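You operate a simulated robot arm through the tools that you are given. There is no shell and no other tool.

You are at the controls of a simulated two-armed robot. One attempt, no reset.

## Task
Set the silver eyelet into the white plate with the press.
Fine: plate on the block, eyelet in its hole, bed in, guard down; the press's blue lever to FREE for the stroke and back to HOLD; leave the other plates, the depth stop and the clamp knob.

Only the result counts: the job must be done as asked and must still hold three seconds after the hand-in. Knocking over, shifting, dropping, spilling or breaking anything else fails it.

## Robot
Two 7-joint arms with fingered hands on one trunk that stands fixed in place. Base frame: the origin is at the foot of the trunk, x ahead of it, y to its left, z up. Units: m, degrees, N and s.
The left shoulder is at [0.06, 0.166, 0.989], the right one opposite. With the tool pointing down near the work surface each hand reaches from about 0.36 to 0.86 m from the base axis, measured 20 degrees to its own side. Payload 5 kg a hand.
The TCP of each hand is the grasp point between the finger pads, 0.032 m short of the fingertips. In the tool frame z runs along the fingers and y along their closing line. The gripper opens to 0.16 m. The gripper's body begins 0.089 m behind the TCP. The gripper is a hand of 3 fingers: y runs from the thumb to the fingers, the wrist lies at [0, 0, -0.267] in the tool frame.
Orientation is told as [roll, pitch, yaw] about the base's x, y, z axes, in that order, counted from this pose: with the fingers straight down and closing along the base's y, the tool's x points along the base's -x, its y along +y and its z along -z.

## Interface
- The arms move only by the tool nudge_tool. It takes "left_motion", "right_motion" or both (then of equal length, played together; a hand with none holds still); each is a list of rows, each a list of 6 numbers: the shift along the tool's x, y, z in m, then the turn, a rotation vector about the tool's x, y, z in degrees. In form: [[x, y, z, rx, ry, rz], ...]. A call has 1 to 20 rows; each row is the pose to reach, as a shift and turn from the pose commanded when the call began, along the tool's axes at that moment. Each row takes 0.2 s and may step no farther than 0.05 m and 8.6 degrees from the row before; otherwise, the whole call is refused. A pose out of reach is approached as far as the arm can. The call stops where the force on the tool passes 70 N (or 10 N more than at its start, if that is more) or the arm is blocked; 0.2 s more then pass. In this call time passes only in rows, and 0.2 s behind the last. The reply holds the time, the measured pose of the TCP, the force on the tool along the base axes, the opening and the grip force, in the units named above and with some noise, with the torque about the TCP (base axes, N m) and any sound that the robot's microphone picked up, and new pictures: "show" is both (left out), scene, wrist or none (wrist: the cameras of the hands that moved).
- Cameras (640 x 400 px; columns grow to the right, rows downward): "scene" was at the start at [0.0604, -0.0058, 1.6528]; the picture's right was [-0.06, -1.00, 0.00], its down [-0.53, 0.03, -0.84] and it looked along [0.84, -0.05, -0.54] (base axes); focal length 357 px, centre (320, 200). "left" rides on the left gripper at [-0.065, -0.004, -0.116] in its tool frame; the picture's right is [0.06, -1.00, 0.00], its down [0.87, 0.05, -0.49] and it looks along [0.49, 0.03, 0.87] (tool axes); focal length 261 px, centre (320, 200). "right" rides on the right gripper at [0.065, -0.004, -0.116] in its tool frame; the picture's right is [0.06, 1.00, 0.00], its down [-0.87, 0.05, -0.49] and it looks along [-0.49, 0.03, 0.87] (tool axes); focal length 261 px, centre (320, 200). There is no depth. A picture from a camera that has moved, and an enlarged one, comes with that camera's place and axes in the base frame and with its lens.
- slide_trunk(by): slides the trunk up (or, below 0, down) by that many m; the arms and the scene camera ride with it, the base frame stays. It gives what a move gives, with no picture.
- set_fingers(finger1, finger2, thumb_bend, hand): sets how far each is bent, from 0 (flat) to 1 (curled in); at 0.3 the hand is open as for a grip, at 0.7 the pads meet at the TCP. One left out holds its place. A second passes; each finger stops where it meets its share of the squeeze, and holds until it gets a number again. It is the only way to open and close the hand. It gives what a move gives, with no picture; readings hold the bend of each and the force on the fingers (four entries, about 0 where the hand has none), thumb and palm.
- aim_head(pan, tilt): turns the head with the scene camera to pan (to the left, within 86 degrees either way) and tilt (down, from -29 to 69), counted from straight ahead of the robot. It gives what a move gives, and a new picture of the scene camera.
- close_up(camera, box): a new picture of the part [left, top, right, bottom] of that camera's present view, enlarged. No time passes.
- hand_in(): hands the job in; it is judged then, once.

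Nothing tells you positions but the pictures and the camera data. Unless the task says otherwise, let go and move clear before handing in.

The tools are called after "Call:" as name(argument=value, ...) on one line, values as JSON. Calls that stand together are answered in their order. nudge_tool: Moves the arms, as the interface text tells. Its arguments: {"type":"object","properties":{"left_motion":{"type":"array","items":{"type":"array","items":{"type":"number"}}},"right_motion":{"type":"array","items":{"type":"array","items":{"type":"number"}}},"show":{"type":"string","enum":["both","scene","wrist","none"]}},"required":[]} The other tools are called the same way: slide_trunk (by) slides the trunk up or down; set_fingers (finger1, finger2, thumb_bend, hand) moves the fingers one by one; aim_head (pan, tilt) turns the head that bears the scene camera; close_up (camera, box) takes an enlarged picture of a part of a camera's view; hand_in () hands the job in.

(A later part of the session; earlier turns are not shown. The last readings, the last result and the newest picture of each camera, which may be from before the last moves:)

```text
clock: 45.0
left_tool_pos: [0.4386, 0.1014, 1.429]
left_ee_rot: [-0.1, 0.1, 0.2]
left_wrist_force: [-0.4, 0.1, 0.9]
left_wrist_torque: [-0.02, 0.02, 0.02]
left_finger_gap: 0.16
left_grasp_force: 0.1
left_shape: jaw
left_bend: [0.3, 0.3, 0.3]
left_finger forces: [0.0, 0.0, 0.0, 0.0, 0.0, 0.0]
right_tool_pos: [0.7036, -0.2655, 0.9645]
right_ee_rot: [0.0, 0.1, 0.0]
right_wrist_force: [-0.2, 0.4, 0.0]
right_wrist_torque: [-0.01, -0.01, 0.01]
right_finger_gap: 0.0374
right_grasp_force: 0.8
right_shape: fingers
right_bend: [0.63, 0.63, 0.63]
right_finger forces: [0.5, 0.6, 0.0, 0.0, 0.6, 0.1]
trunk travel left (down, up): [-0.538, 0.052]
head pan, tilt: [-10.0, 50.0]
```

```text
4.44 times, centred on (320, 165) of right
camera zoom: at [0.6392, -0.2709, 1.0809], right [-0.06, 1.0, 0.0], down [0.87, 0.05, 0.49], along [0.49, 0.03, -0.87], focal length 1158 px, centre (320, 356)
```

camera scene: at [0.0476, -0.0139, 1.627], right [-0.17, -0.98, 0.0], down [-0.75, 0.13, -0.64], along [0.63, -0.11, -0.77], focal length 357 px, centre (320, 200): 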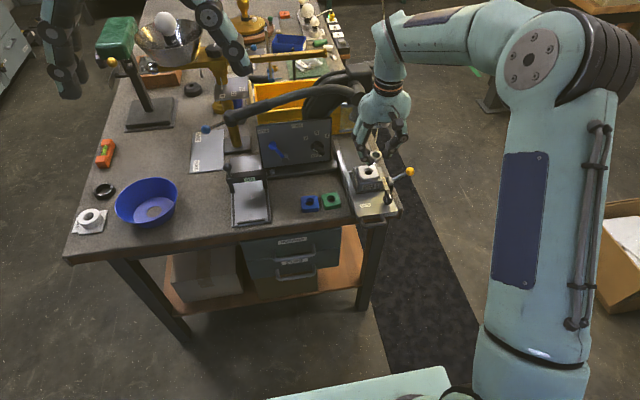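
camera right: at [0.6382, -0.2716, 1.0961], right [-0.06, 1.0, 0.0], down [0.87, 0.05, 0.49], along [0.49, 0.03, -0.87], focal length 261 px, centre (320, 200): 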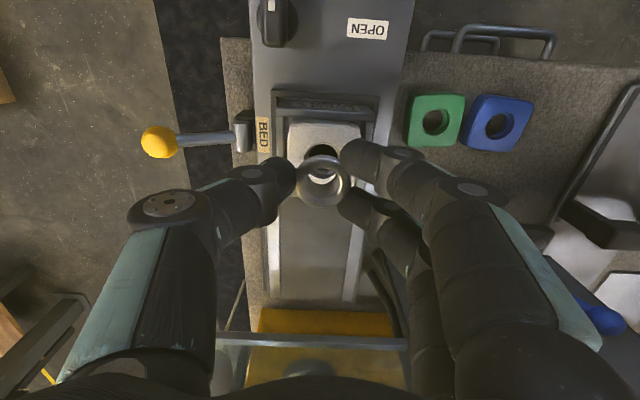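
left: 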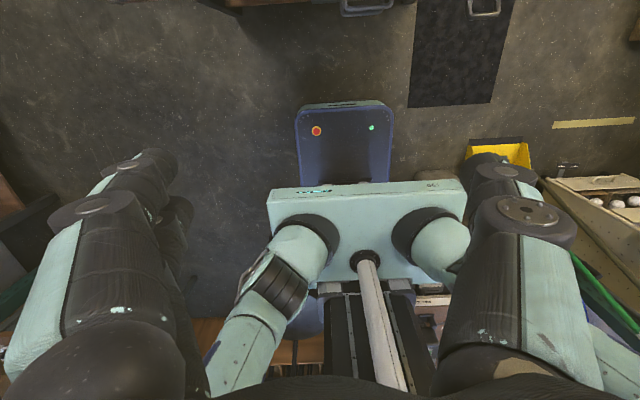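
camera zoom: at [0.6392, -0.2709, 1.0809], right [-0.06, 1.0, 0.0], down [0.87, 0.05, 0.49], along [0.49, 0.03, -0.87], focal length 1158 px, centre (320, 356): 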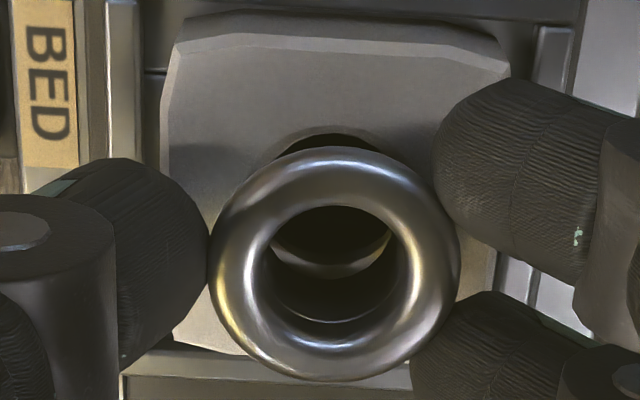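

It's now lightly held, centred, and unloaded. I'll lower 2 mm and open a little more so it slides down into the hole.

Call:
nudge_tool(right_motion=[[0, 0, 0.002, 0, 0, 0]], show="none")

Call:
set_fingers(hand="right", finger1=0.615, finger2=0.615, thumb_bend=0.615)

Call:
close_up(camera="scene", box=[355, 155, 390, 190])

Call:
close_up(camera="right", box=[260, 120, 380, 210])

```text
clock: 45.4
left_tool_pos: [0.4399, 0.1014, 1.4285]
left_ee_rot: [0.0, 0.0, 0.2]
left_wrist_force: [0.0, 0.3, 0.3]
left_wrist_torque: [0.0, -0.01, -0.01]
left_finger_gap: 0.1602
left_grasp_force: 0.0
left_shape: jaw
left_bend: [0.3, 0.3, 0.3]
left_finger forces: [0.1, 0.0, 0.1, 0.0, 0.0, 0.0]
right_tool_pos: [0.7029, -0.2664, 0.9645]
right_ee_rot: [0.0, 0.1, 0.0]
right_wrist_force: [-1.3, 0.3, -0.7]
right_wrist_torque: [-0.02, -0.01, 0.02]
right_finger_gap: 0.0372
right_grasp_force: 0.9
right_shape: fingers
right_bend: [0.63, 0.63, 0.63]
right_finger forces: [0.5, 0.6, 0.1, 0.0, 0.6, 0.0]
trunk travel left (down, up): [-0.538, 0.052]
head pan, tilt: [-10.0, 50.0]
```

```text
clock: 46.4
left_tool_pos: [0.4387, 0.1009, 1.4296]
left_ee_rot: [0.1, 0.0, 0.0]
left_wrist_force: [0.0, 1.1, 0.7]
left_wrist_torque: [-0.01, 0.01, -0.01]
left_finger_gap: 0.16
left_grasp_force: 0.0
left_shape: jaw
left_bend: [0.3, 0.3, 0.3]
left_finger forces: [0.0, 0.0, 0.0, 0.0, 0.0, 0.0]
right_tool_pos: [0.7028, -0.2664, 0.9648]
right_ee_rot: [0.0, 0.0, 0.0]
right_wrist_force: [-0.3, -1.2, -0.1]
right_wrist_torque: [0.01, 0.01, -0.02]
right_finger_gap: 0.0428
right_grasp_force: 0.0
right_shape: fingers
right_bend: [0.61, 0.61, 0.61]
right_finger forces: [0.1, 0.0, 0.1, 0.0, 0.0, 0.1]
trunk travel left (down, up): [-0.538, 0.052]
head pan, tilt: [-10.0, 50.0]
```

```text
11.43 times, centred on (372, 172) of scene
camera zoom: at [0.0471, -0.0136, 1.6271], right [-0.17, -0.98, 0.0], down [-0.75, 0.13, -0.64], along [0.63, -0.11, -0.77], focal length 4076 px, centre (-280, 514)
```

zoom: 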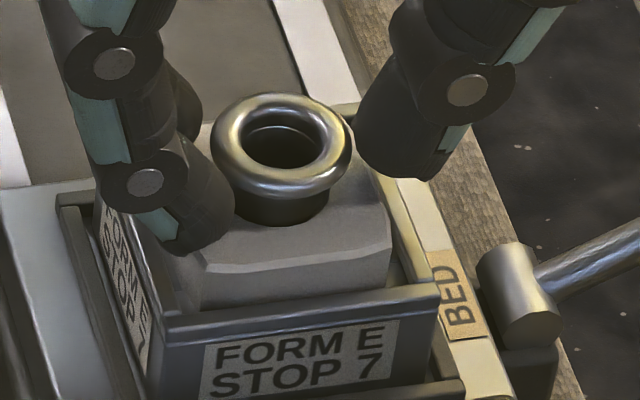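

```text
4.44 times, centred on (320, 165) of right
camera zoom: at [0.639, -0.2708, 1.0795], right [-0.06, 1.0, 0.0], down [0.87, 0.05, 0.49], along [0.49, 0.03, -0.87], focal length 1158 px, centre (320, 356)
```

zoom: 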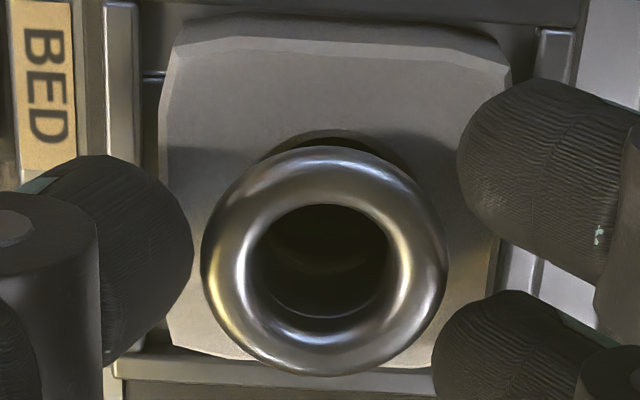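

The eyelet is free but hung on the hole's inner step, about 1.5 mm off toward -y. I'll close lightly to re-centre it over the hole and let it drop.

Call:
set_fingers(hand="right", finger1=0.622, finger2=0.622, thumb_bend=0.625)

Call:
close_up(camera="scene", box=[355, 155, 390, 190])

Call:
close_up(camera="right", box=[260, 120, 380, 210])

```text
clock: 47.4
left_tool_pos: [0.4388, 0.102, 1.4287]
left_ee_rot: [0.1, 0.0, 0.1]
left_wrist_force: [-0.5, -0.5, -0.9]
left_wrist_torque: [-0.02, 0.02, 0.0]
left_finger_gap: 0.16
left_grasp_force: 0.1
left_shape: jaw
left_bend: [0.3, 0.3, 0.3]
left_finger forces: [0.0, 0.0, 0.0, 0.0, 0.1, 0.0]
right_tool_pos: [0.7035, -0.2662, 0.9645]
right_ee_rot: [0.0, 0.0, 0.0]
right_wrist_force: [-0.3, 1.4, -0.6]
right_wrist_torque: [0.0, 0.0, -0.01]
right_finger_gap: 0.0405
right_grasp_force: 0.1
right_shape: fingers
right_bend: [0.62, 0.62, 0.62]
right_finger forces: [0.1, 0.0, 0.0, 0.0, 0.0, 0.0]
trunk travel left (down, up): [-0.538, 0.052]
head pan, tilt: [-10.0, 50.0]
```

```text
11.43 times, centred on (372, 172) of scene
camera zoom: at [0.0471, -0.0136, 1.6271], right [-0.17, -0.98, 0.0], down [-0.75, 0.13, -0.64], along [0.63, -0.11, -0.77], focal length 4076 px, centre (-280, 514)
```

zoom: 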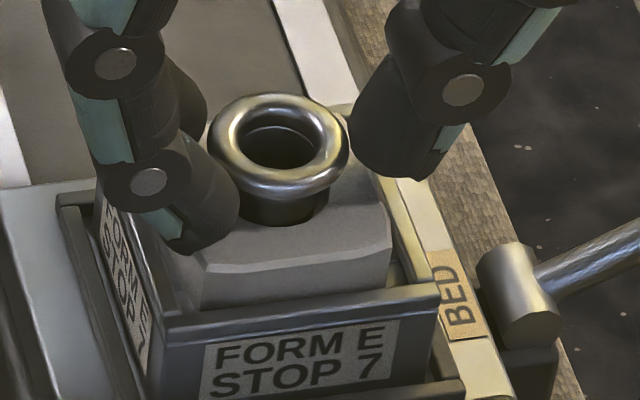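

```text
4.44 times, centred on (320, 165) of right
camera zoom: at [0.639, -0.2708, 1.0795], right [-0.06, 1.0, 0.0], down [0.87, 0.05, 0.49], along [0.49, 0.03, -0.87], focal length 1158 px, centre (320, 356)
```

zoom: 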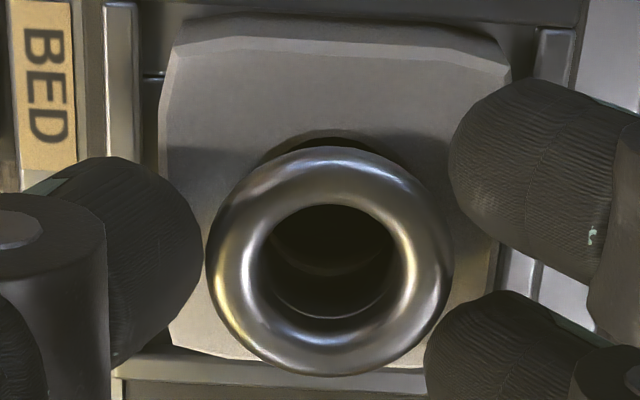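

The thumb is nudging it back toward centre. A little more.

Call:
set_fingers(hand="right", finger1=0.615, finger2=0.615, thumb_bend=0.637)

Call:
close_up(camera="scene", box=[355, 155, 390, 190])

Call:
close_up(camera="right", box=[260, 120, 380, 210])

```text
clock: 48.4
left_tool_pos: [0.4391, 0.1018, 1.4283]
left_ee_rot: [0.0, 0.0, 0.1]
left_wrist_force: [0.2, -0.5, -0.6]
left_wrist_torque: [0.02, 0.01, -0.02]
left_finger_gap: 0.16
left_grasp_force: 0.0
left_shape: jaw
left_bend: [0.3, 0.3, 0.3]
left_finger forces: [0.0, 0.0, 0.0, 0.0, 0.0, 0.0]
right_tool_pos: [0.7042, -0.2658, 0.9642]
right_ee_rot: [0.0, 0.0, 0.0]
right_wrist_force: [0.4, -0.2, 0.1]
right_wrist_torque: [0.01, 0.0, 0.0]
right_finger_gap: 0.0398
right_grasp_force: 0.0
right_shape: fingers
right_bend: [0.61, 0.61, 0.63]
right_finger forces: [0.0, 0.0, 0.0, 0.0, 0.2, 0.0]
trunk travel left (down, up): [-0.538, 0.052]
head pan, tilt: [-10.0, 50.0]
```

```text
11.43 times, centred on (372, 172) of scene
camera zoom: at [0.0471, -0.0136, 1.6271], right [-0.17, -0.98, 0.0], down [-0.75, 0.13, -0.64], along [0.63, -0.11, -0.77], focal length 4076 px, centre (-280, 514)
```

zoom: 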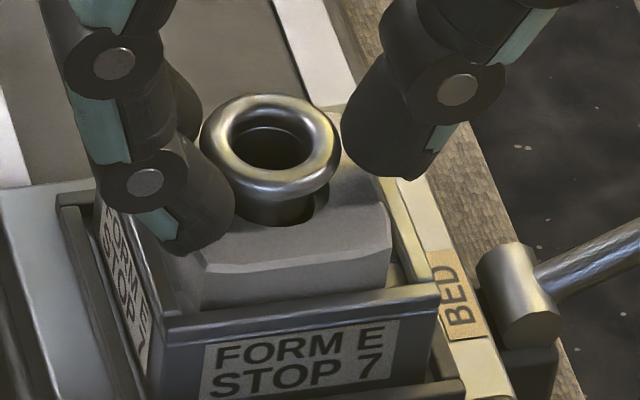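

```text
4.44 times, centred on (320, 165) of right
camera zoom: at [0.639, -0.2708, 1.0795], right [-0.06, 1.0, 0.0], down [0.87, 0.05, 0.49], along [0.49, 0.03, -0.87], focal length 1158 px, centre (320, 356)
```

zoom: 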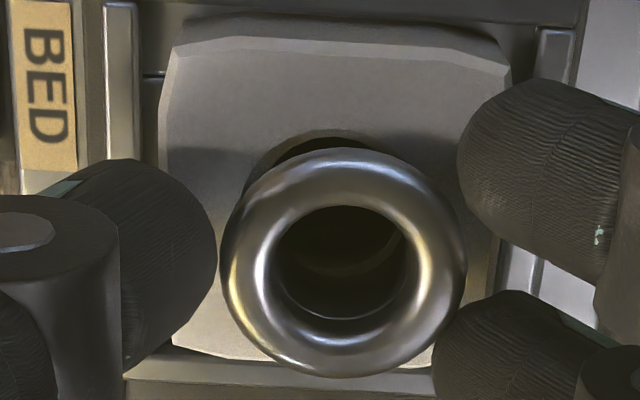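

The eyelet now looks centred yet still stands proud. I'll enlarge to judge whether the barrel rests on an inner step (press-fit depth) or is still off-centre.

Call:
close_up(camera="scene", box=[363, 160, 381, 178])

Call:
close_up(camera="right", box=[295, 140, 360, 200])

```text
16.00 times, centred on (372, 169) of scene
camera zoom: at [0.0471, -0.0136, 1.6271], right [-0.17, -0.98, 0.0], down [-0.75, 0.13, -0.64], along [0.63, -0.11, -0.77], focal length 5706 px, centre (-512, 696)
```

zoom: 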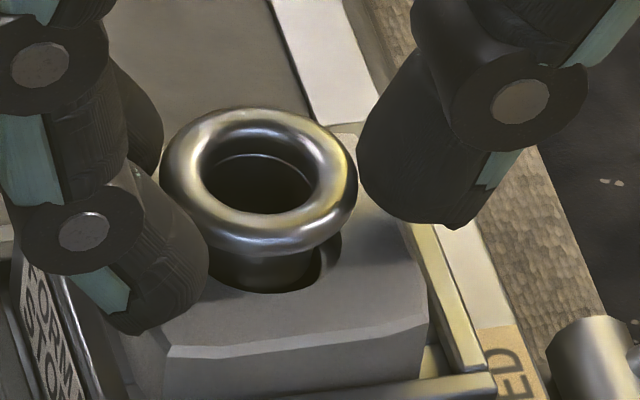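

```text
6.67 times, centred on (328, 170) of right
camera zoom: at [0.639, -0.2708, 1.0795], right [-0.06, 1.0, 0.0], down [0.87, 0.05, 0.49], along [0.49, 0.03, -0.87], focal length 1738 px, centre (270, 400)
```

zoom: 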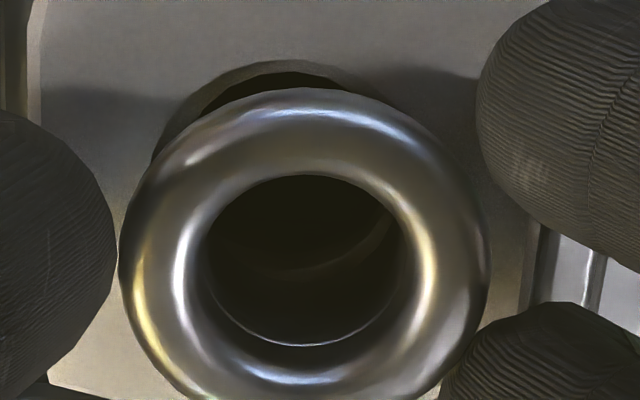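

The eyelet is now about 2 mm to +y of the hole. I'll retract the thumb and ease it back with the fingers in small steps until it drops.

Call:
set_fingers(hand="right", finger1=0.625, finger2=0.625, thumb_bend=0.615)

Call:
close_up(camera="scene", box=[363, 160, 381, 178])

Call:
set_fingers(hand="right", finger1=0.632, finger2=0.632)

Call:
close_up(camera="scene", box=[363, 160, 381, 178])

Call:
close_up(camera="right", box=[260, 120, 380, 210])

```text
clock: 49.4
left_tool_pos: [0.4377, 0.1006, 1.4291]
left_ee_rot: [0.1, 0.0, 0.2]
left_wrist_force: [-0.9, 0.5, 0.2]
left_wrist_torque: [0.01, -0.01, -0.02]
left_finger_gap: 0.16
left_grasp_force: 0.0
left_shape: jaw
left_bend: [0.3, 0.3, 0.3]
left_finger forces: [0.0, 0.0, 0.0, 0.0, 0.0, 0.0]
right_tool_pos: [0.7042, -0.266, 0.9637]
right_ee_rot: [0.1, 0.0, 0.1]
right_wrist_force: [-0.2, -0.8, 0.4]
right_wrist_torque: [0.04, 0.01, 0.0]
right_finger_gap: 0.042
right_grasp_force: 0.0
right_shape: fingers
right_bend: [0.62, 0.62, 0.61]
right_finger forces: [0.0, 0.1, 0.1, 0.0, 0.0, 0.1]
trunk travel left (down, up): [-0.538, 0.052]
head pan, tilt: [-10.0, 50.0]
```

```text
16.00 times, centred on (372, 169) of scene
camera zoom: at [0.0471, -0.0136, 1.6271], right [-0.17, -0.98, 0.0], down [-0.75, 0.13, -0.64], along [0.63, -0.11, -0.77], focal length 5706 px, centre (-512, 696)
```

zoom: 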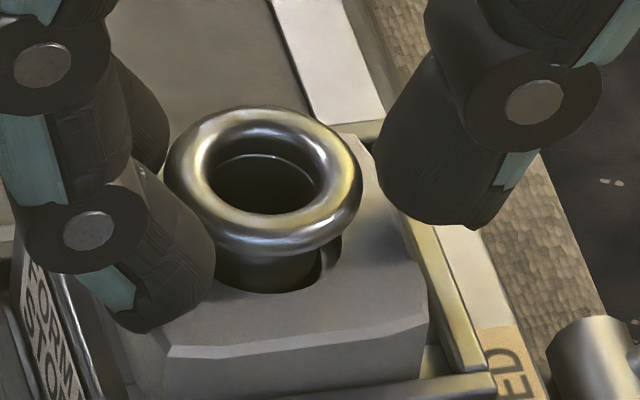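

```text
clock: 50.4
left_tool_pos: [0.438, 0.1014, 1.4292]
left_ee_rot: [0.1, 0.0, 0.1]
left_wrist_force: [-1.2, -0.3, -0.7]
left_wrist_torque: [0.01, 0.03, 0.01]
left_finger_gap: 0.1601
left_grasp_force: 0.1
left_shape: jaw
left_bend: [0.3, 0.3, 0.3]
left_finger forces: [0.1, 0.0, 0.0, 0.1, 0.0, 0.0]
right_tool_pos: [0.7032, -0.2656, 0.9642]
right_ee_rot: [0.0, 0.0, -0.1]
right_wrist_force: [1.1, 0.4, -0.5]
right_wrist_torque: [0.01, 0.01, 0.0]
right_finger_gap: 0.0399
right_grasp_force: 0.1
right_shape: fingers
right_bend: [0.63, 0.63, 0.61]
right_finger forces: [0.0, 0.1, 0.1, 0.1, 0.0, 0.0]
trunk travel left (down, up): [-0.538, 0.052]
head pan, tilt: [-10.0, 50.0]
```

```text
16.00 times, centred on (372, 169) of scene
camera zoom: at [0.0471, -0.0136, 1.6271], right [-0.17, -0.98, 0.0], down [-0.75, 0.13, -0.64], along [0.63, -0.11, -0.77], focal length 5706 px, centre (-512, 696)
```

zoom: 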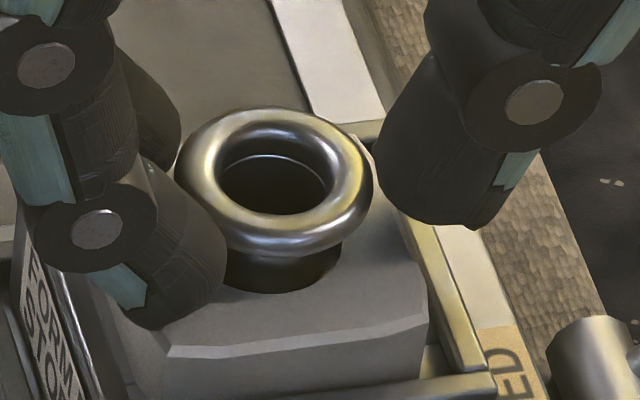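

```text
4.44 times, centred on (320, 165) of right
camera zoom: at [0.639, -0.2708, 1.0795], right [-0.06, 1.0, 0.0], down [0.87, 0.05, 0.49], along [0.49, 0.03, -0.87], focal length 1158 px, centre (320, 356)
```

zoom: 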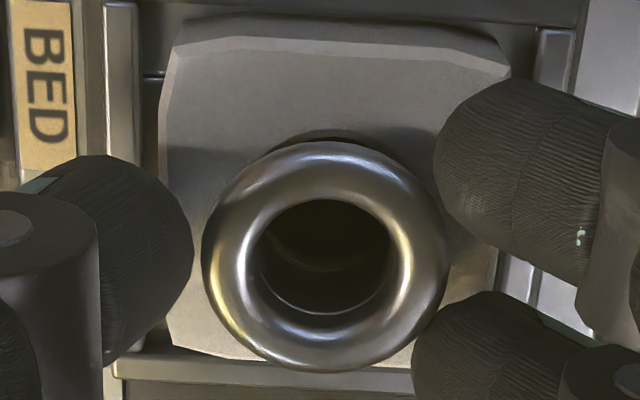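

The barrel appears to rest on the hole's inner step (about 6 mm in), centred in y but about 2 mm too far in +x. I'll hold it lightly, draw it 2 mm toward -x with slight down pressure, and see if it drops.

Call:
set_fingers(hand="right", finger1=0.64, finger2=0.64, thumb_bend=0.64)

Call:
nudge_tool(right_motion=[[0.001, 0, 0.001, 0, 0, 0], [0.002, 0, 0.002, 0, 0, 0], [0.002, 0, 0.002, 0, 0, 0]], show="none")

Call:
close_up(camera="scene", box=[363, 160, 381, 178])

Call:
close_up(camera="right", box=[260, 120, 380, 210])

```text
clock: 51.4
left_tool_pos: [0.4387, 0.1008, 1.4284]
left_ee_rot: [0.0, 0.0, 0.1]
left_wrist_force: [0.2, 0.5, -0.1]
left_wrist_torque: [0.01, 0.0, -0.03]
left_finger_gap: 0.16
left_grasp_force: 0.0
left_shape: jaw
left_bend: [0.3, 0.3, 0.3]
left_finger forces: [0.0, 0.0, 0.1, 0.0, 0.0, 0.1]
right_tool_pos: [0.7031, -0.2659, 0.9637]
right_ee_rot: [0.0, 0.0, 0.0]
right_wrist_force: [-0.2, -0.5, 0.4]
right_wrist_torque: [-0.01, 0.01, -0.01]
right_finger_gap: 0.036
right_grasp_force: 1.4
right_shape: fingers
right_bend: [0.63, 0.63, 0.63]
right_finger forces: [0.7, 1.3, 0.1, 0.0, 1.9, 0.1]
trunk travel left (down, up): [-0.538, 0.052]
head pan, tilt: [-10.0, 50.0]
```

```text
clock: 52.2
left_tool_pos: [0.4375, 0.1016, 1.4302]
left_ee_rot: [0.0, 0.0, 0.0]
left_wrist_force: [0.2, -0.6, -0.1]
left_wrist_torque: [0.01, 0.03, 0.01]
left_finger_gap: 0.1598
left_grasp_force: 0.1
left_shape: jaw
left_bend: [0.3, 0.3, 0.3]
left_finger forces: [0.0, 0.0, 0.0, 0.1, 0.0, 0.0]
right_tool_pos: [0.7009, -0.2661, 0.9627]
right_ee_rot: [0.1, 0.0, 0.0]
right_wrist_force: [0.6, 0.0, 3.2]
right_wrist_torque: [0.03, -0.05, -0.02]
right_finger_gap: 0.0358
right_grasp_force: 1.5
right_shape: fingers
right_bend: [0.64, 0.63, 0.63]
right_finger forces: [0.5, 1.6, 0.0, 0.0, 2.1, 0.1]
trunk travel left (down, up): [-0.538, 0.052]
head pan, tilt: [-10.0, 50.0]
```

```text
16.00 times, centred on (372, 169) of scene
camera zoom: at [0.047, -0.0136, 1.6271], right [-0.17, -0.98, 0.0], down [-0.75, 0.13, -0.64], along [0.63, -0.11, -0.77], focal length 5706 px, centre (-512, 696)
```

zoom: 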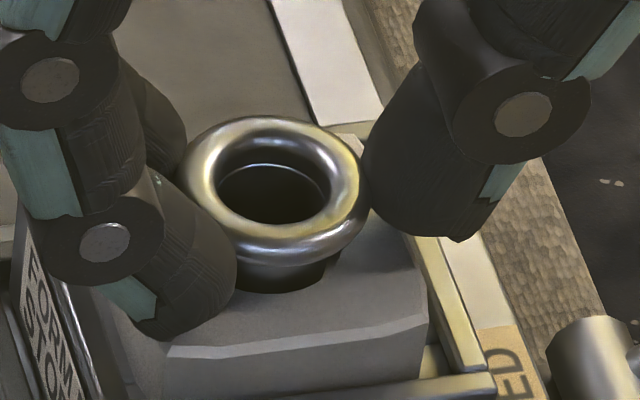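

```text
4.44 times, centred on (320, 165) of right
camera zoom: at [0.6369, -0.2708, 1.0784], right [-0.06, 1.0, 0.0], down [0.87, 0.05, 0.49], along [0.49, 0.03, -0.87], focal length 1158 px, centre (320, 356)
```

zoom: 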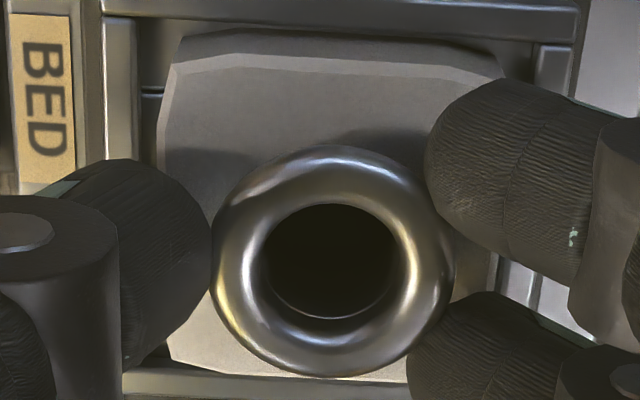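

It's now centred in x with light downward pressure. I'll wiggle gently around the centre with that pressure to find the drop-in.

Call:
nudge_tool(right_motion=[[0, -0.0008, 0.001, 0, 0, 0], [0, -0.0015, 0.0015, 0, 0, 0], [0.0008, -0.001, 0.0015, 0, 0, 0], [0.0008, 0.0005, 0.0015, 0, 0, 0], [-0.0008, 0.0005, 0.0015, 0, 0, 0], [-0.0008, -0.001, 0.0015, 0, 0, 0], [0, -0.0005, 0.0015, 0, 0, 0]], show="none")

Call:
close_up(camera="scene", box=[363, 160, 381, 178])

Call:
close_up(camera="right", box=[260, 120, 380, 210])

```text
clock: 53.8
left_tool_pos: [0.4378, 0.101, 1.4289]
left_ee_rot: [-0.1, 0.0, 0.1]
left_wrist_force: [1.1, 0.1, 0.2]
left_wrist_torque: [0.04, -0.01, 0.02]
left_finger_gap: 0.16
left_grasp_force: 0.1
left_shape: jaw
left_bend: [0.3, 0.3, 0.3]
left_finger forces: [0.0, 0.0, 0.1, 0.0, 0.1, 0.0]
right_tool_pos: [0.7015, -0.2656, 0.9614]
right_ee_rot: [0.0, -0.1, 0.1]
right_wrist_force: [0.2, 0.8, 9.5]
right_wrist_torque: [0.21, 0.02, -0.02]
right_finger_gap: 0.0358
right_grasp_force: 6.4
right_shape: fingers
right_bend: [0.64, 0.64, 0.63]
right_finger forces: [4.3, 6.0, 0.0, 0.0, 2.4, 0.0]
trunk travel left (down, up): [-0.538, 0.052]
head pan, tilt: [-10.0, 50.0]
```

```text
16.00 times, centred on (372, 169) of scene
camera zoom: at [0.0462, -0.0131, 1.6271], right [-0.17, -0.98, 0.0], down [-0.75, 0.13, -0.64], along [0.63, -0.11, -0.77], focal length 5706 px, centre (-512, 696)
```

zoom: 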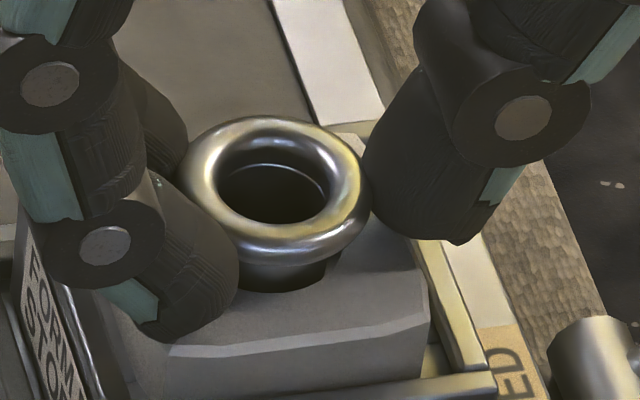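

```text
4.44 times, centred on (320, 165) of right
camera zoom: at [0.6369, -0.2708, 1.0773], right [-0.06, 1.0, 0.0], down [0.87, 0.06, 0.49], along [0.49, 0.03, -0.87], focal length 1158 px, centre (320, 356)
```

zoom: 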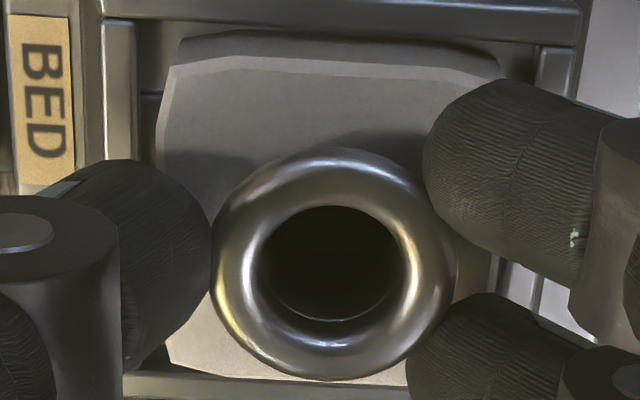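

It doesn't drop further, so the last few millimetres look like the press fit itself; the bore now lines up with the hole. I'll unload and release it carefully, keeping it centred.

Call:
nudge_tool(right_motion=[[0, 0, -0.002, 0, 0, 0], [0, 0, -0.004, 0, 0, 0], [0, 0, -0.004, 0, 0, 0]], show="none")

Call:
close_up(camera="right", box=[260, 120, 380, 210])

Call:
set_fingers(hand="right", finger1=0.6, finger2=0.6, thumb_bend=0.6)

Call:
close_up(camera="scene", box=[363, 160, 381, 178])

Call:
close_up(camera="right", box=[260, 120, 380, 210])

```text
clock: 54.6
left_tool_pos: [0.4385, 0.1009, 1.4281]
left_ee_rot: [-0.1, 0.1, 0.0]
left_wrist_force: [0.7, 0.3, 0.2]
left_wrist_torque: [-0.01, -0.01, -0.02]
left_finger_gap: 0.1599
left_grasp_force: 0.1
left_shape: jaw
left_bend: [0.3, 0.3, 0.3]
left_finger forces: [0.0, 0.0, 0.0, 0.1, 0.0, 0.0]
right_tool_pos: [0.7005, -0.2668, 0.9639]
right_ee_rot: [0.0, 0.0, 0.0]
right_wrist_force: [0.2, -0.1, 0.5]
right_wrist_torque: [0.03, -0.02, 0.02]
right_finger_gap: 0.0357
right_grasp_force: 1.9
right_shape: fingers
right_bend: [0.63, 0.63, 0.63]
right_finger forces: [0.7, 1.3, 0.0, 0.1, 1.8, 0.0]
trunk travel left (down, up): [-0.538, 0.052]
head pan, tilt: [-10.0, 50.0]
```

```text
4.44 times, centred on (320, 165) of right
camera zoom: at [0.6369, -0.2712, 1.0799], right [-0.06, 1.0, 0.0], down [0.87, 0.05, 0.49], along [0.49, 0.03, -0.87], focal length 1158 px, centre (320, 356)
```

zoom: 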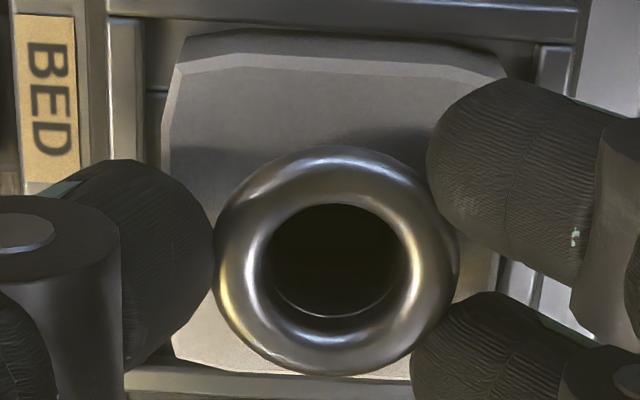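

```text
clock: 55.6
left_tool_pos: [0.439, 0.1017, 1.4284]
left_ee_rot: [0.0, 0.0, 0.1]
left_wrist_force: [-0.8, -0.1, 0.0]
left_wrist_torque: [0.02, 0.02, 0.0]
left_finger_gap: 0.1597
left_grasp_force: 0.1
left_shape: jaw
left_bend: [0.3, 0.3, 0.3]
left_finger forces: [0.0, 0.0, 0.0, 0.1, 0.1, 0.0]
right_tool_pos: [0.7015, -0.2656, 0.9639]
right_ee_rot: [0.0, 0.0, -0.1]
right_wrist_force: [0.9, -0.6, 0.7]
right_wrist_torque: [0.03, -0.01, 0.01]
right_finger_gap: 0.0469
right_grasp_force: 0.1
right_shape: fingers
right_bend: [0.6, 0.6, 0.6]
right_finger forces: [0.1, 0.1, 0.1, 0.1, 0.0, 0.0]
trunk travel left (down, up): [-0.538, 0.052]
head pan, tilt: [-10.0, 50.0]
```

```text
16.00 times, centred on (372, 169) of scene
camera zoom: at [0.0471, -0.0136, 1.6271], right [-0.17, -0.98, 0.0], down [-0.75, 0.13, -0.64], along [0.63, -0.11, -0.77], focal length 5706 px, centre (-512, 696)
```

zoom: 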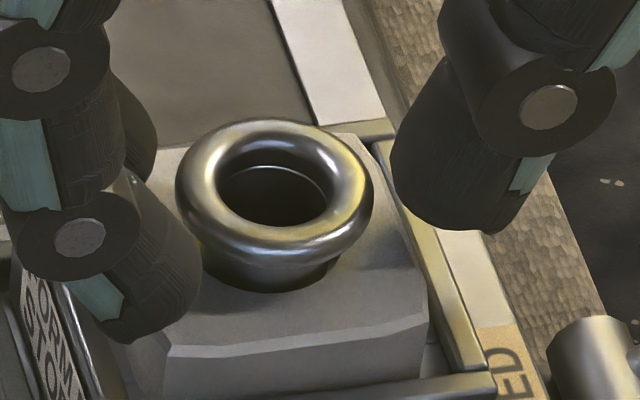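

```text
4.44 times, centred on (320, 165) of right
camera zoom: at [0.637, -0.2711, 1.0803], right [-0.06, 1.0, 0.0], down [0.87, 0.05, 0.49], along [0.49, 0.03, -0.87], focal length 1158 px, centre (320, 356)
```

zoom: 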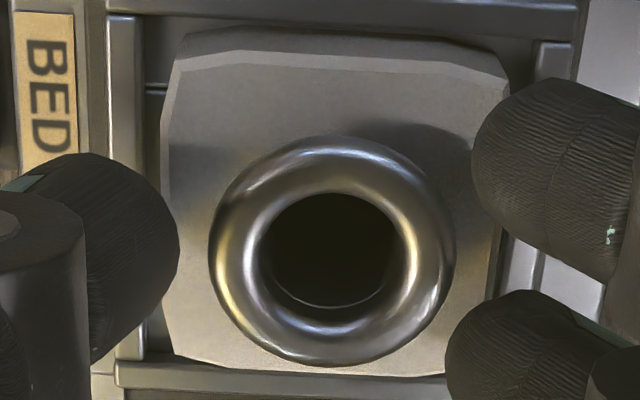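

The eyelet now sits upright and concentric in its hole. I'll open wider and rise straight up.

Call:
set_fingers(hand="right", finger1=0.54, finger2=0.54, thumb_bend=0.54)

Call:
nudge_tool(right_motion=[[0, 0, -0.015, 0, 0, 0], [0, 0, -0.04, 0, 0, 0], [0.01, 0, -0.07, 0, 0, 0], [0.03, 0, -0.1, 0, 0, 0], [0.06, 0.0, -0.12, 0, 0, 0], [0.1, 0.0, -0.13, 0, 0, 0]], show="both")

Call:
close_up(camera="scene", box=[355, 155, 390, 190])

Call:
close_up(camera="right", box=[240, 130, 400, 250])

```text
clock: 56.6
left_tool_pos: [0.4385, 0.1005, 1.4287]
left_ee_rot: [0.0, 0.0, 0.0]
left_wrist_force: [-0.1, 0.7, -0.6]
left_wrist_torque: [0.01, -0.01, 0.02]
left_finger_gap: 0.1599
left_grasp_force: 0.0
left_shape: jaw
left_bend: [0.3, 0.3, 0.3]
left_finger forces: [0.0, 0.1, 0.0, 0.0, 0.0, 0.1]
right_tool_pos: [0.7018, -0.2665, 0.9648]
right_ee_rot: [0.0, 0.0, 0.1]
right_wrist_force: [-0.9, 0.3, -0.3]
right_wrist_torque: [-0.03, 0.01, -0.01]
right_finger_gap: 0.0705
right_grasp_force: 0.1
right_shape: fingers
right_bend: [0.54, 0.54, 0.54]
right_finger forces: [0.1, 0.1, 0.0, 0.1, 0.0, 0.0]
trunk travel left (down, up): [-0.538, 0.052]
head pan, tilt: [-10.0, 50.0]
```

```text
clock: 58.0
left_tool_pos: [0.4368, 0.1012, 1.4303]
left_ee_rot: [0.0, -0.2, 0.0]
left_wrist_force: [-1.3, 0.2, 0.3]
left_wrist_torque: [0.03, -0.03, 0.02]
left_finger_gap: 0.1598
left_grasp_force: 0.1
left_shape: jaw
left_bend: [0.3, 0.3, 0.3]
left_finger forces: [0.1, 0.0, 0.1, 0.0, 0.0, 0.1]
right_tool_pos: [0.5986, -0.2612, 1.0957]
right_ee_rot: [0.0, -0.2, 0.0]
right_wrist_force: [-0.1, 0.6, 0.1]
right_wrist_torque: [-0.01, -0.02, 0.0]
right_finger_gap: 0.0704
right_grasp_force: 0.0
right_shape: fingers
right_bend: [0.54, 0.54, 0.54]
right_finger forces: [0.0, 0.1, 0.0, 0.0, 0.0, 0.0]
trunk travel left (down, up): [-0.538, 0.052]
head pan, tilt: [-10.0, 50.0]
camera scene: at [0.0458, -0.0136, 1.6271], right [-0.17, -0.98, 0.0], down [-0.75, 0.13, -0.64], along [0.63, -0.11, -0.77], focal length 357 px, centre (320, 200)
camera right: at [0.5349, -0.2662, 1.2129], right [-0.06, 1.0, 0.0], down [0.87, 0.05, 0.49], along [0.49, 0.03, -0.87], focal length 261 px, centre (320, 200)
```

scene: 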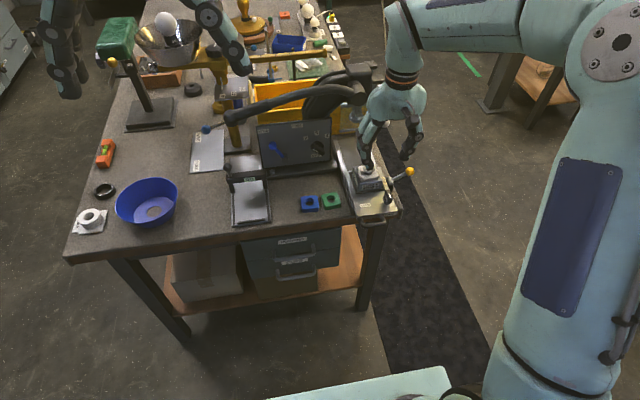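
right: 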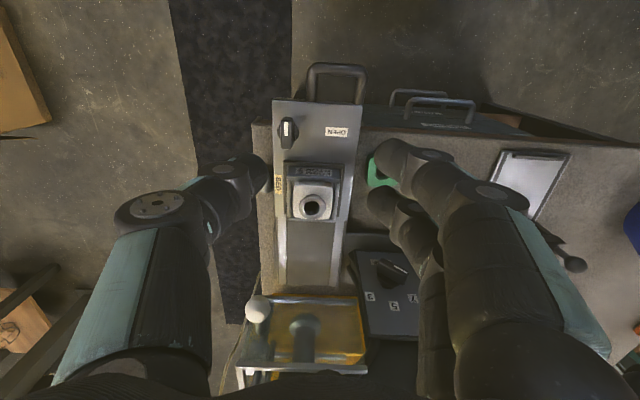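

```text
11.43 times, centred on (372, 172) of scene
camera zoom: at [0.0458, -0.0136, 1.6271], right [-0.17, -0.98, 0.0], down [-0.75, 0.13, -0.64], along [0.63, -0.11, -0.77], focal length 4076 px, centre (-280, 514)
```

zoom: 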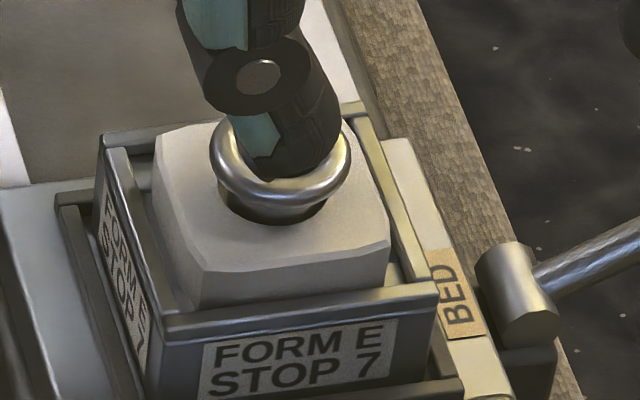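

```text
3.33 times, centred on (320, 190) of right
camera zoom: at [0.5349, -0.2662, 1.2129], right [-0.06, 1.0, 0.0], down [0.87, 0.05, 0.49], along [0.49, 0.03, -0.87], focal length 869 px, centre (320, 233)
```

zoom: 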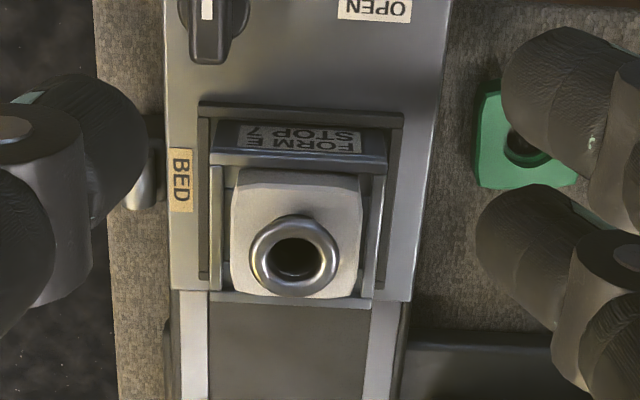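

The eyelet sits well in the plate on the block. Next I'll pull the hand back to look closely at the bed's front handle before pushing the bed in.

Call:
nudge_tool(right_motion=[[0.03, 0, 0.0, 0, 0, 0], [0.06, 0, 0.01, 0, 0, 0], [0.09, 0, 0.03, 0, 0, 0], [0.12, 0.01, 0.045, 0, 0, 0]], show="both")

Call:
set_fingers(hand="right", finger1=0.7, finger2=0.7, thumb_bend=0.7)

Call:
close_up(camera="right", box=[220, 100, 420, 250])

Call:
close_up(camera="scene", box=[330, 150, 430, 240])

```text
clock: 59.0
left_tool_pos: [0.4387, 0.1013, 1.4288]
left_ee_rot: [0.0, -0.1, 0.1]
left_wrist_force: [0.3, -0.6, -0.5]
left_wrist_torque: [0.01, 0.0, -0.02]
left_finger_gap: 0.1596
left_grasp_force: 0.1
left_shape: jaw
left_bend: [0.3, 0.3, 0.3]
left_finger forces: [0.0, 0.0, 0.0, 0.0, 0.0, 0.0]
right_tool_pos: [0.4823, -0.2585, 1.0474]
right_ee_rot: [0.0, 0.0, -0.1]
right_wrist_force: [0.6, -0.7, 0.7]
right_wrist_torque: [-0.01, -0.01, 0.01]
right_finger_gap: 0.0703
right_grasp_force: 0.1
right_shape: fingers
right_bend: [0.54, 0.54, 0.54]
right_finger forces: [0.0, 0.0, 0.0, 0.0, 0.0, 0.0]
trunk travel left (down, up): [-0.538, 0.052]
head pan, tilt: [-10.0, 50.0]
camera scene: at [0.0469, -0.0133, 1.6271], right [-0.17, -0.98, 0.0], down [-0.75, 0.13, -0.64], along [0.63, -0.11, -0.77], focal length 357 px, centre (320, 200)
camera right: at [0.4178, -0.2618, 1.1647], right [-0.06, 1.0, 0.0], down [0.87, 0.05, 0.49], along [0.49, 0.03, -0.87], focal length 261 px, centre (320, 200)
```

scene: 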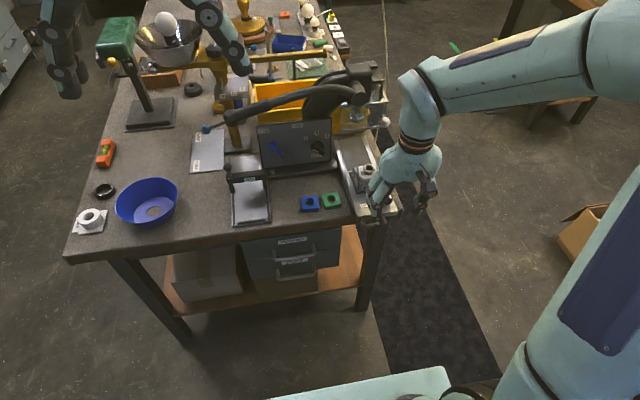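
right: 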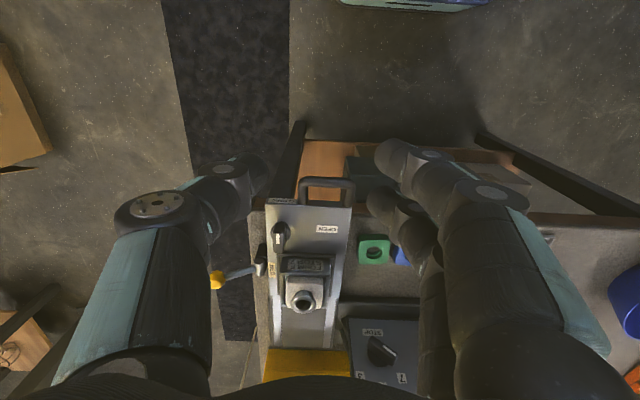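

```text
clock: 60.0
left_tool_pos: [0.439, 0.1018, 1.4292]
left_ee_rot: [0.0, 0.0, 0.0]
left_wrist_force: [0.3, -0.2, 0.0]
left_wrist_torque: [0.0, -0.01, 0.0]
left_finger_gap: 0.1597
left_grasp_force: 0.1
left_shape: jaw
left_bend: [0.3, 0.3, 0.3]
left_finger forces: [0.0, 0.0, 0.0, 0.0, 0.0, 0.0]
right_tool_pos: [0.4822, -0.2574, 1.0484]
right_ee_rot: [0.0, 0.1, -0.1]
right_wrist_force: [-0.5, 0.0, 0.6]
right_wrist_torque: [-0.01, 0.03, -0.03]
right_finger_gap: 0.0128
right_grasp_force: 0.0
right_shape: fingers
right_bend: [0.7, 0.7, 0.7]
right_finger forces: [0.0, 0.1, 0.0, 0.0, 0.0, 0.0]
trunk travel left (down, up): [-0.538, 0.052]
head pan, tilt: [-10.0, 50.0]
```

```text
2.67 times, centred on (320, 175) of right
camera zoom: at [0.4183, -0.2621, 1.1648], right [-0.06, 1.0, 0.0], down [0.87, 0.05, 0.49], along [0.49, 0.03, -0.87], focal length 695 px, centre (320, 267)
```

zoom: 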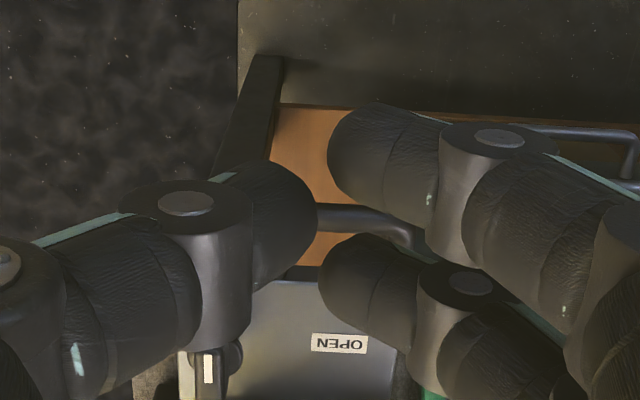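

```text
4.44 times, centred on (380, 195) of scene
camera zoom: at [0.0471, -0.0137, 1.627], right [-0.17, -0.98, 0.0], down [-0.75, 0.13, -0.64], along [0.63, -0.11, -0.77], focal length 1585 px, centre (53, 222)
```

zoom: 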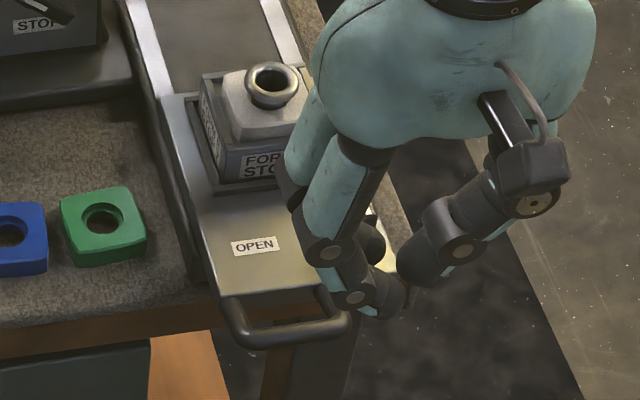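

The handle bar is at about (0.547, -0.243, 0.89). I'll lower the closed hand behind it with the fingertips near z≈0.88, then push forward gently.

Call:
nudge_tool(right_motion=[[0, 0.004, 0.04, 0, 0, 0], [0, 0.008, 0.08, 0, 0, 0], [0, 0.01, 0.115, 0, 0, 0], [0, 0.01, 0.134, 0, 0, 0]], show="both")

Call:
close_up(camera="scene", box=[330, 150, 430, 240])

Call:
close_up(camera="right", box=[220, 120, 420, 300])

```text
clock: 61.0
left_tool_pos: [0.4393, 0.1017, 1.4292]
left_ee_rot: [0.0, -0.1, 0.0]
left_wrist_force: [0.2, -1.0, 0.0]
left_wrist_torque: [0.0, 0.0, -0.03]
left_finger_gap: 0.1599
left_grasp_force: 0.1
left_shape: jaw
left_bend: [0.3, 0.3, 0.3]
left_finger forces: [0.1, 0.1, 0.1, 0.0, 0.0, 0.0]
right_tool_pos: [0.482, -0.2467, 0.9172]
right_ee_rot: [0.0, -0.1, 0.0]
right_wrist_force: [0.5, 0.9, 0.0]
right_wrist_torque: [0.02, -0.03, 0.03]
right_finger_gap: 0.0127
right_grasp_force: 0.0
right_shape: fingers
right_bend: [0.7, 0.7, 0.7]
right_finger forces: [0.0, 0.0, 0.0, 0.0, 0.0, 0.1]
trunk travel left (down, up): [-0.538, 0.052]
head pan, tilt: [-10.0, 50.0]
camera scene: at [0.0471, -0.0136, 1.6271], right [-0.17, -0.98, 0.0], down [-0.75, 0.13, -0.64], along [0.63, -0.11, -0.77], focal length 357 px, centre (320, 200)
camera right: at [0.417, -0.2513, 1.0315], right [-0.06, 1.0, 0.0], down [0.87, 0.05, 0.49], along [0.49, 0.03, -0.87], focal length 261 px, centre (320, 200)
```

scene: 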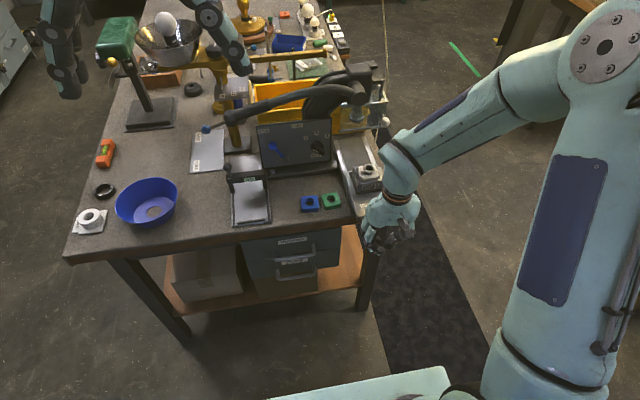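
right: 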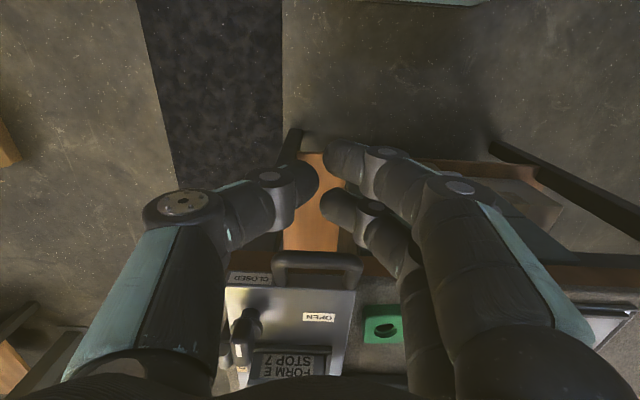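

```text
4.44 times, centred on (380, 195) of scene
camera zoom: at [0.0471, -0.0136, 1.6271], right [-0.17, -0.98, 0.0], down [-0.75, 0.13, -0.64], along [0.63, -0.11, -0.77], focal length 1585 px, centre (53, 222)
```

zoom: 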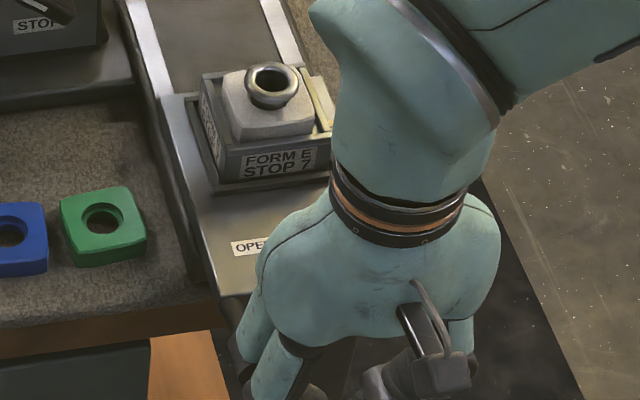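

```text
2.22 times, centred on (320, 210) of right
camera zoom: at [0.417, -0.2513, 1.0315], right [-0.06, 1.0, 0.0], down [0.87, 0.05, 0.49], along [0.49, 0.03, -0.87], focal length 579 px, centre (320, 178)
```

zoom: 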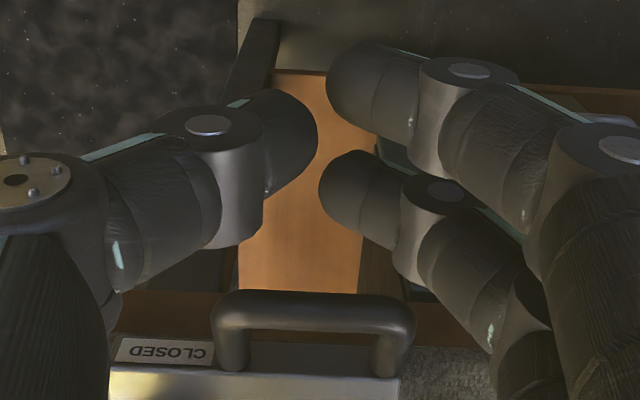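

The handle is centred ahead of the fingers. Pushing forward now, first up to contact and a short test push.

Call:
nudge_tool(right_motion=[[-0.012, 0, 0.002, 0, 0, 0], [-0.025, 0, 0.003, 0, 0, 0], [-0.032, 0, 0.003, 0, 0, 0], [-0.038, 0, 0.003, 0, 0, 0], [-0.044, 0, 0.003, 0, 0, 0], [-0.05, 0, 0.003, 0, 0, 0]], show="wrist")

Call:
close_up(camera="scene", box=[330, 150, 430, 240])

```text
clock: 62.4
left_tool_pos: [0.4396, 0.1006, 1.4292]
left_ee_rot: [0.0, 0.0, 0.2]
left_wrist_force: [0.4, 0.0, 0.2]
left_wrist_torque: [0.01, 0.04, -0.03]
left_finger_gap: 0.1596
left_grasp_force: 0.1
left_shape: jaw
left_bend: [0.3, 0.3, 0.3]
left_finger forces: [0.0, 0.0, 0.1, 0.0, 0.1, 0.1]
right_tool_pos: [0.5335, -0.2461, 0.912]
right_ee_rot: [0.1, 0.0, 0.1]
right_wrist_force: [-1.6, 0.6, 0.0]
right_wrist_torque: [-0.01, 0.0, 0.05]
right_finger_gap: 0.0127
right_grasp_force: 0.8
right_shape: fingers
right_bend: [0.7, 0.7, 0.7]
right_finger forces: [0.0, 1.3, 0.0, 0.0, 0.0, 0.0]
trunk travel left (down, up): [-0.538, 0.052]
head pan, tilt: [-10.0, 50.0]
camera right: at [0.4683, -0.2519, 1.0272], right [-0.06, 1.0, 0.0], down [0.87, 0.05, 0.49], along [0.49, 0.03, -0.87], focal length 261 px, centre (320, 200)
```

right: 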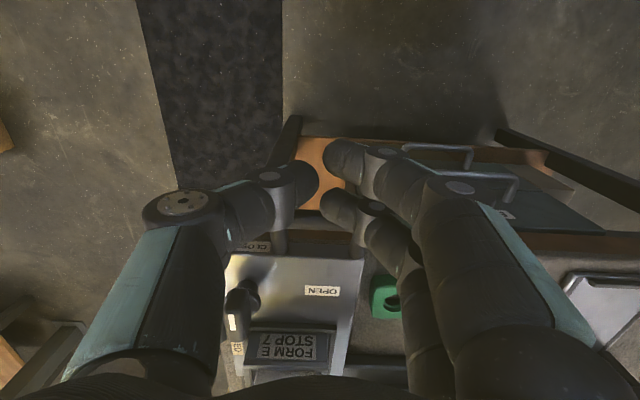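

```text
4.44 times, centred on (380, 195) of scene
camera zoom: at [0.0476, -0.0136, 1.627], right [-0.17, -0.98, 0.0], down [-0.75, 0.13, -0.64], along [0.63, -0.11, -0.77], focal length 1585 px, centre (53, 222)
```

zoom: 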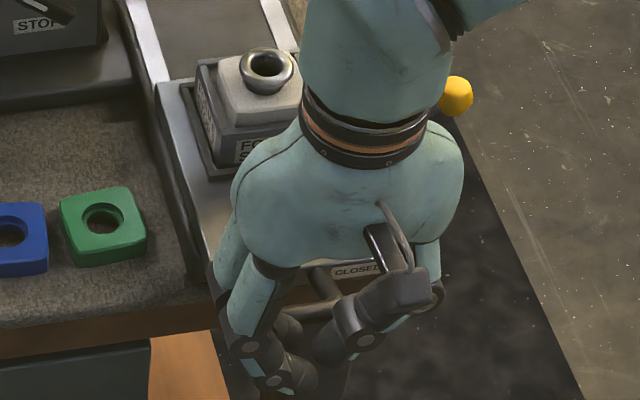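

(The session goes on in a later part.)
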